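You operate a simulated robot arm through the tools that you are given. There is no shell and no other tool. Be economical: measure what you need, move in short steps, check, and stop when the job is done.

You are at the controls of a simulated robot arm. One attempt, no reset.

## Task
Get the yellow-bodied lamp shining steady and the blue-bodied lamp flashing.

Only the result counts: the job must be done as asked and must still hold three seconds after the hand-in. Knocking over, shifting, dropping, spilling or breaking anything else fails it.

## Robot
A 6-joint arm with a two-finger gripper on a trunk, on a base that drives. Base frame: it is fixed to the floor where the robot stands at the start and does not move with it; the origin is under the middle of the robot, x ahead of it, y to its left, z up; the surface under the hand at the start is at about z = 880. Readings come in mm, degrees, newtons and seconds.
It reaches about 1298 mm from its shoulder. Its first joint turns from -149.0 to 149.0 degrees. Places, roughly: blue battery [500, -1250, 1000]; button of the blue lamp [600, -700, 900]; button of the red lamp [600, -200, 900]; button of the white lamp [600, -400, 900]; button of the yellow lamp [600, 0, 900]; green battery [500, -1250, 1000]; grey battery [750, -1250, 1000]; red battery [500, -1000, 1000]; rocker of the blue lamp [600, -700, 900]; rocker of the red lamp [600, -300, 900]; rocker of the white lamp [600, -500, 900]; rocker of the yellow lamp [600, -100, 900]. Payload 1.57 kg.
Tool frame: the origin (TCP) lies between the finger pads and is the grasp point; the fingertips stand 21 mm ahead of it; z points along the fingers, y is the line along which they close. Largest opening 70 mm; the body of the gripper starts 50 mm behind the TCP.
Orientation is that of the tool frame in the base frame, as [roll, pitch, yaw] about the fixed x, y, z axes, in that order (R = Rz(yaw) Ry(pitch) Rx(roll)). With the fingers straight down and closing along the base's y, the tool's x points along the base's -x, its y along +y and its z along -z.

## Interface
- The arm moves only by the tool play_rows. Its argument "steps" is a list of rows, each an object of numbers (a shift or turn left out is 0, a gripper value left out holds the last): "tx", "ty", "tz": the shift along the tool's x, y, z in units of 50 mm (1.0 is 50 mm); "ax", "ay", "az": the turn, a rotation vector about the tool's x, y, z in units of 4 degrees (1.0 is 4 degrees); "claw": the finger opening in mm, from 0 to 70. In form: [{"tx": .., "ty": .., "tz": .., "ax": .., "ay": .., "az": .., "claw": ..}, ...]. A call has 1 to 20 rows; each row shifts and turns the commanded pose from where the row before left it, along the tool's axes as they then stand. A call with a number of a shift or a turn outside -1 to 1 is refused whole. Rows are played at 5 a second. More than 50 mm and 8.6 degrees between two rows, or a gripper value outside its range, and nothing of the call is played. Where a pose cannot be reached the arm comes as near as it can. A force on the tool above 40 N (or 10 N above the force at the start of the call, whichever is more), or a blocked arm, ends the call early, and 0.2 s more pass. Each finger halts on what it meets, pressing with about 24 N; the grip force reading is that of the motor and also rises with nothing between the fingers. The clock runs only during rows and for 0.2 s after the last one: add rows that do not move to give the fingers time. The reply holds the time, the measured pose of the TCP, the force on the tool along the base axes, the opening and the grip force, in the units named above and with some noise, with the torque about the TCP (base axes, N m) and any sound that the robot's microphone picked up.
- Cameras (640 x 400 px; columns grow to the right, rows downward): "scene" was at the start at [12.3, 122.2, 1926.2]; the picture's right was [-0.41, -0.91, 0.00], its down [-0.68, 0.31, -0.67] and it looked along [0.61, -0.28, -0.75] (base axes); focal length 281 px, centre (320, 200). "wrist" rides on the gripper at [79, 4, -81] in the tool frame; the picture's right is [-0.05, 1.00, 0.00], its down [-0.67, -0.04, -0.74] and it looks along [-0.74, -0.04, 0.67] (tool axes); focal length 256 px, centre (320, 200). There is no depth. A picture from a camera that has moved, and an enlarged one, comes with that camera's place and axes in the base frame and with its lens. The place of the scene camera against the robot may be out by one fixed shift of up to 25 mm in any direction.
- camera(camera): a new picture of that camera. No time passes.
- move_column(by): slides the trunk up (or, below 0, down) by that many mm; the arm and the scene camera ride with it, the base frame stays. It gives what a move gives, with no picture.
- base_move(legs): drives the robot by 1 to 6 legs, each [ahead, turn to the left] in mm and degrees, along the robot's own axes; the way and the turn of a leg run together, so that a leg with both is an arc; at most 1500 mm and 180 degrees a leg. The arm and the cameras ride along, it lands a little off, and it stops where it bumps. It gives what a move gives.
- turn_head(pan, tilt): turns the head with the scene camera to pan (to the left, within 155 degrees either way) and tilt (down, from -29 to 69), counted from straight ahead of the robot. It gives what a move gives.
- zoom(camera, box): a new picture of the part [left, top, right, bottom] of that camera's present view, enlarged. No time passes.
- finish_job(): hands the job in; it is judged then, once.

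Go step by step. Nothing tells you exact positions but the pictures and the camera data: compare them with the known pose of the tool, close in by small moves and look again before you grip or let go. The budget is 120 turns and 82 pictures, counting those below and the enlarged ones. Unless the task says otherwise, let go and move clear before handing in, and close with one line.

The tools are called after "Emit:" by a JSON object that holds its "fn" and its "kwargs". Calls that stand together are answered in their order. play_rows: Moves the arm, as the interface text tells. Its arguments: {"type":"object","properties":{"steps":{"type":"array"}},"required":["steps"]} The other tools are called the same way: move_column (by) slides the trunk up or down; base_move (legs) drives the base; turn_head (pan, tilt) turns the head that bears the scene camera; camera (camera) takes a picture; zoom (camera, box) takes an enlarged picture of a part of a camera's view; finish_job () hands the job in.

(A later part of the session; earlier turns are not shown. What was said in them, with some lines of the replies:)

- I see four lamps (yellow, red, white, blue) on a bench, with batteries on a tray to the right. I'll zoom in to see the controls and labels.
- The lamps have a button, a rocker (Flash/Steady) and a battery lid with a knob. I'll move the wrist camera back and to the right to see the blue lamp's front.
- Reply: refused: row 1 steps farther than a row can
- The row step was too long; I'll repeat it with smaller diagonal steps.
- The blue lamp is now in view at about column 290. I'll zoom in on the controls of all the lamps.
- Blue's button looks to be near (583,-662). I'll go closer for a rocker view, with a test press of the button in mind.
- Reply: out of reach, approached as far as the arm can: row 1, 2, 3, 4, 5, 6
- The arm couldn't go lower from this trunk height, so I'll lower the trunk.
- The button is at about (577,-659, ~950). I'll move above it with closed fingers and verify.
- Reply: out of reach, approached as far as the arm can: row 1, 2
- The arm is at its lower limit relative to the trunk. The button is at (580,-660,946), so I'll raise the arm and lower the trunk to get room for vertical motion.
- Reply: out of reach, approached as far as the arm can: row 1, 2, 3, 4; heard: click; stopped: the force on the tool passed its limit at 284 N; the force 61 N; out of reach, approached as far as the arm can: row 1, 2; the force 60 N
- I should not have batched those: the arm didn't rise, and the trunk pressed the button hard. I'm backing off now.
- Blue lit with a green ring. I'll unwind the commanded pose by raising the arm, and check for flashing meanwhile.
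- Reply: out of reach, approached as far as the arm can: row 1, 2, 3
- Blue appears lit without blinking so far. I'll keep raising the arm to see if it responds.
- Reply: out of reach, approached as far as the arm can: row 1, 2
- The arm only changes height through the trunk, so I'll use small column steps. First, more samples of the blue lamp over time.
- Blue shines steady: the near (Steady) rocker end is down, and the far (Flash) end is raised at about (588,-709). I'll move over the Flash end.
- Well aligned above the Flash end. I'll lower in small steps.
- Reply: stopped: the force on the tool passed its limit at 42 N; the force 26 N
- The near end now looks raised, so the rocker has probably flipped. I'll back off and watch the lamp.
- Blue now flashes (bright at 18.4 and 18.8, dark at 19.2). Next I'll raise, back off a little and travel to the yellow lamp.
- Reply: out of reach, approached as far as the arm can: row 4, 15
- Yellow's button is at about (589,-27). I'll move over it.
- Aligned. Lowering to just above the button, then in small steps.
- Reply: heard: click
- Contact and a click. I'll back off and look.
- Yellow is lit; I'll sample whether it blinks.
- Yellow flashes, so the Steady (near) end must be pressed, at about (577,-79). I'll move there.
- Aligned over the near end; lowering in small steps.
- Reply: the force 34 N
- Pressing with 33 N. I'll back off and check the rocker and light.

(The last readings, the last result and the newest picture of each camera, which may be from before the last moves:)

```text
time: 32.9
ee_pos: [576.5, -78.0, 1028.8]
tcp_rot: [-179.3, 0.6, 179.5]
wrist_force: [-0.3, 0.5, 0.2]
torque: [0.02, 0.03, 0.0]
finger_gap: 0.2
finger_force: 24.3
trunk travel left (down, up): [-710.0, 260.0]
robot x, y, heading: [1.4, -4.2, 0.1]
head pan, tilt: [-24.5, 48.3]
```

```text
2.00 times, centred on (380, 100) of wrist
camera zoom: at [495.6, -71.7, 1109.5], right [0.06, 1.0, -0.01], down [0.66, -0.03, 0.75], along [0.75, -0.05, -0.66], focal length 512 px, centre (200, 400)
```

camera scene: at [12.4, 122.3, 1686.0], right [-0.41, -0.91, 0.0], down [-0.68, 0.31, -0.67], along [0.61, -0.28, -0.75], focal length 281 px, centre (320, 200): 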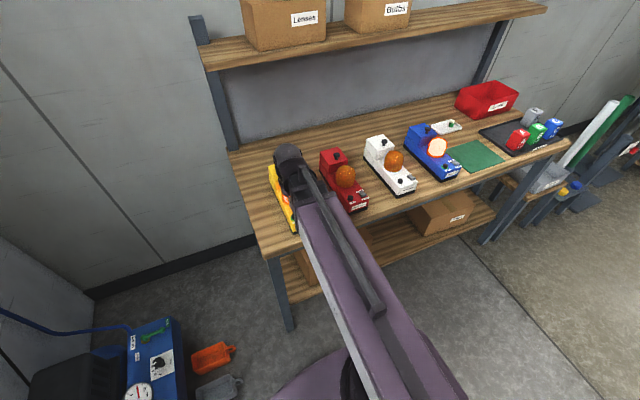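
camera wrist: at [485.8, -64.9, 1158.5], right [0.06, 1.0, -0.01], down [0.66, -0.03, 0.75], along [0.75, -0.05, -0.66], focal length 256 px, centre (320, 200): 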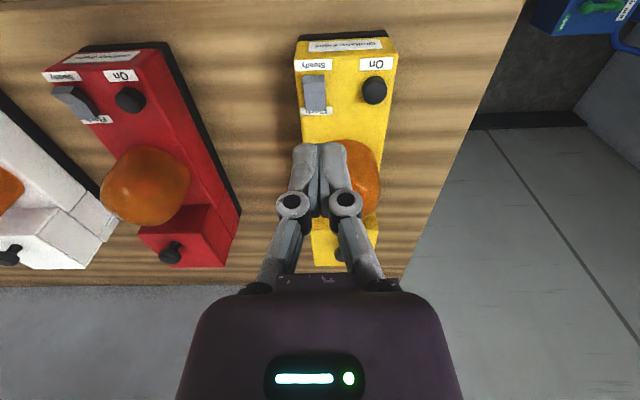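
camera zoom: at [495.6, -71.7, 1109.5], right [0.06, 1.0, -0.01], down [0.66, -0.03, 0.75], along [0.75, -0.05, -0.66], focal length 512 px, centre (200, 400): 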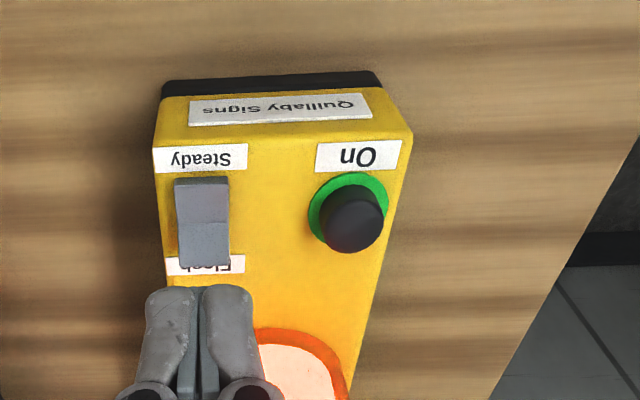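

Yellow now stays lit. I'll move clear and check both lamps from the head camera over several moments.

Emit:
{"fn": "move_column", "kwargs": {"by": 80}}

Emit:
{"fn": "play_rows", "kwargs": {"steps": [{"tx": 0.9}, {"tx": 0.9}, {"tx": 0.9, "ty": -0.3}, {"tx": 0.9, "ty": -0.3}, {"ty": -0.9}, {"ty": -0.9}]}}

Emit:
{"fn": "zoom", "kwargs": {"camera": "scene", "box": [240, 90, 560, 290]}}

Emit:
{"fn": "play_rows", "kwargs": {"steps": [{}]}}

Emit:
{"fn": "zoom", "kwargs": {"camera": "scene", "box": [240, 90, 560, 290]}}

Emit:
{"fn": "play_rows", "kwargs": {"steps": [{}]}}

Emit:
{"fn": "zoom", "kwargs": {"camera": "scene", "box": [240, 90, 560, 290]}}

Emit:
{"fn": "play_rows", "kwargs": {"steps": [{}]}}

Emit:
{"fn": "zoom", "kwargs": {"camera": "scene", "box": [240, 90, 560, 290]}}

```text
time: 34.1
ee_pos: [576.7, -77.4, 1108.1]
tcp_rot: [-179.3, 0.7, 179.6]
wrist_force: [-0.3, -0.7, 0.5]
torque: [-0.02, -0.03, -0.03]
finger_gap: 0.3
finger_force: 23.9
trunk travel left (down, up): [-790.0, 180.0]
robot x, y, heading: [-2.5, -3.6, 0.0]
head pan, tilt: [-24.5, 48.3]
```

```text
time: 35.5
ee_pos: [523.5, -222.3, 1109.0]
tcp_rot: [-179.3, 0.8, 179.6]
wrist_force: [0.3, -1.2, 0.3]
torque: [0.02, 0.0, 0.0]
finger_gap: 0.0
finger_force: 24.1
out of reach, approached as far as the arm can: row 1, 2, 3, 4
trunk travel left (down, up): [-790.0, 180.0]
robot x, y, heading: [1.6, -6.4, 0.1]
head pan, tilt: [-24.5, 48.3]
```

```text
2.00 times, centred on (400, 190) of scene
camera zoom: at [12.4, 121.4, 1775.1], right [-0.41, -0.91, 0.0], down [-0.68, 0.31, -0.67], along [0.61, -0.28, -0.75], focal length 562 px, centre (160, 220)
```

zoom: 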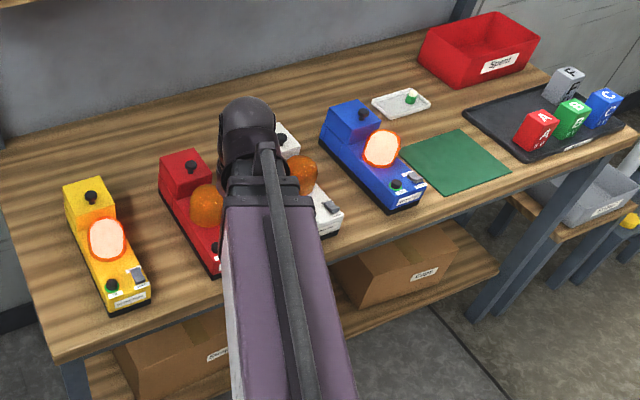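

```text
time: 35.9
ee_pos: [522.4, -220.5, 1109.8]
tcp_rot: [-179.3, 0.7, 179.5]
wrist_force: [0.1, -0.7, -0.2]
torque: [-0.01, -0.06, 0.01]
finger_gap: 0.0
finger_force: 23.5
trunk travel left (down, up): [-790.0, 180.0]
robot x, y, heading: [-1.0, -4.0, -0.1]
head pan, tilt: [-24.5, 48.3]
```

```text
2.00 times, centred on (400, 190) of scene
camera zoom: at [12.4, 122.1, 1775.1], right [-0.41, -0.91, 0.0], down [-0.68, 0.31, -0.67], along [0.61, -0.28, -0.75], focal length 562 px, centre (160, 220)
```

zoom: 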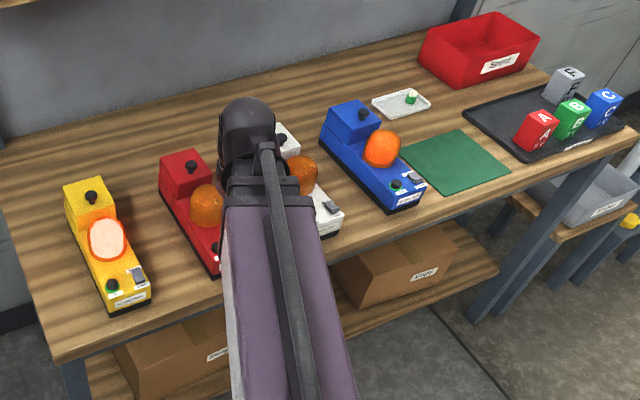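

```text
time: 36.3
ee_pos: [522.9, -220.5, 1109.0]
tcp_rot: [-179.3, 0.7, 179.5]
wrist_force: [0.5, 0.5, -0.3]
torque: [0.01, 0.02, 0.01]
finger_gap: 0.1
finger_force: 23.7
trunk travel left (down, up): [-790.0, 180.0]
robot x, y, heading: [-2.0, -5.0, -0.2]
head pan, tilt: [-24.5, 48.3]
```

```text
2.00 times, centred on (400, 190) of scene
camera zoom: at [12.4, 122.3, 1775.1], right [-0.41, -0.91, 0.0], down [-0.68, 0.31, -0.67], along [0.61, -0.28, -0.75], focal length 562 px, centre (160, 220)
```

zoom: 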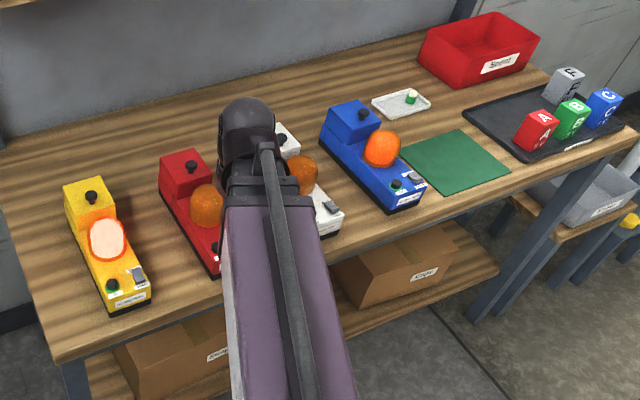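

```text
time: 36.7
ee_pos: [521.6, -221.7, 1107.5]
tcp_rot: [-179.3, 0.7, 179.6]
wrist_force: [0.4, 0.7, -0.1]
torque: [0.01, 0.0, -0.02]
finger_gap: 0.0
finger_force: 24.2
trunk travel left (down, up): [-790.0, 180.0]
robot x, y, heading: [-0.9, -4.3, -0.2]
head pan, tilt: [-24.5, 48.3]
```

```text
2.00 times, centred on (400, 190) of scene
camera zoom: at [12.4, 122.3, 1775.1], right [-0.41, -0.91, 0.0], down [-0.68, 0.31, -0.67], along [0.61, -0.28, -0.75], focal length 562 px, centre (160, 220)
```

zoom: 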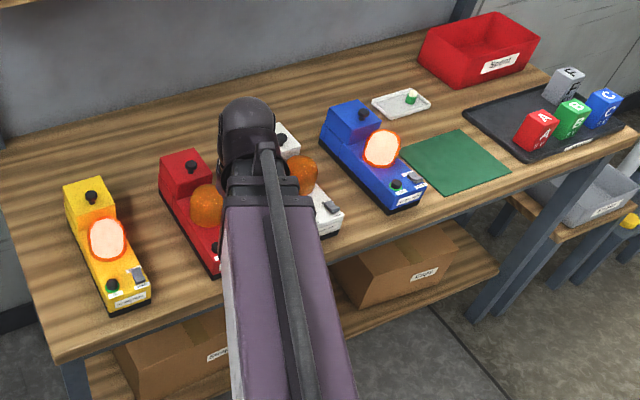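

Yellow is lit in every sample, and blue alternates between bright and dark. The arm is clear and nothing else has moved, so I'm handing in.

Emit:
{"fn": "finish_job", "kwargs": {}}

```text
The job is handed in.
```

I handed the job in with the yellow lamp shining steady and the blue lamp flashing. One press on the blue button hit about 284 N because the trunk drove too far; the lamp still worked and I saw nothing out of place.
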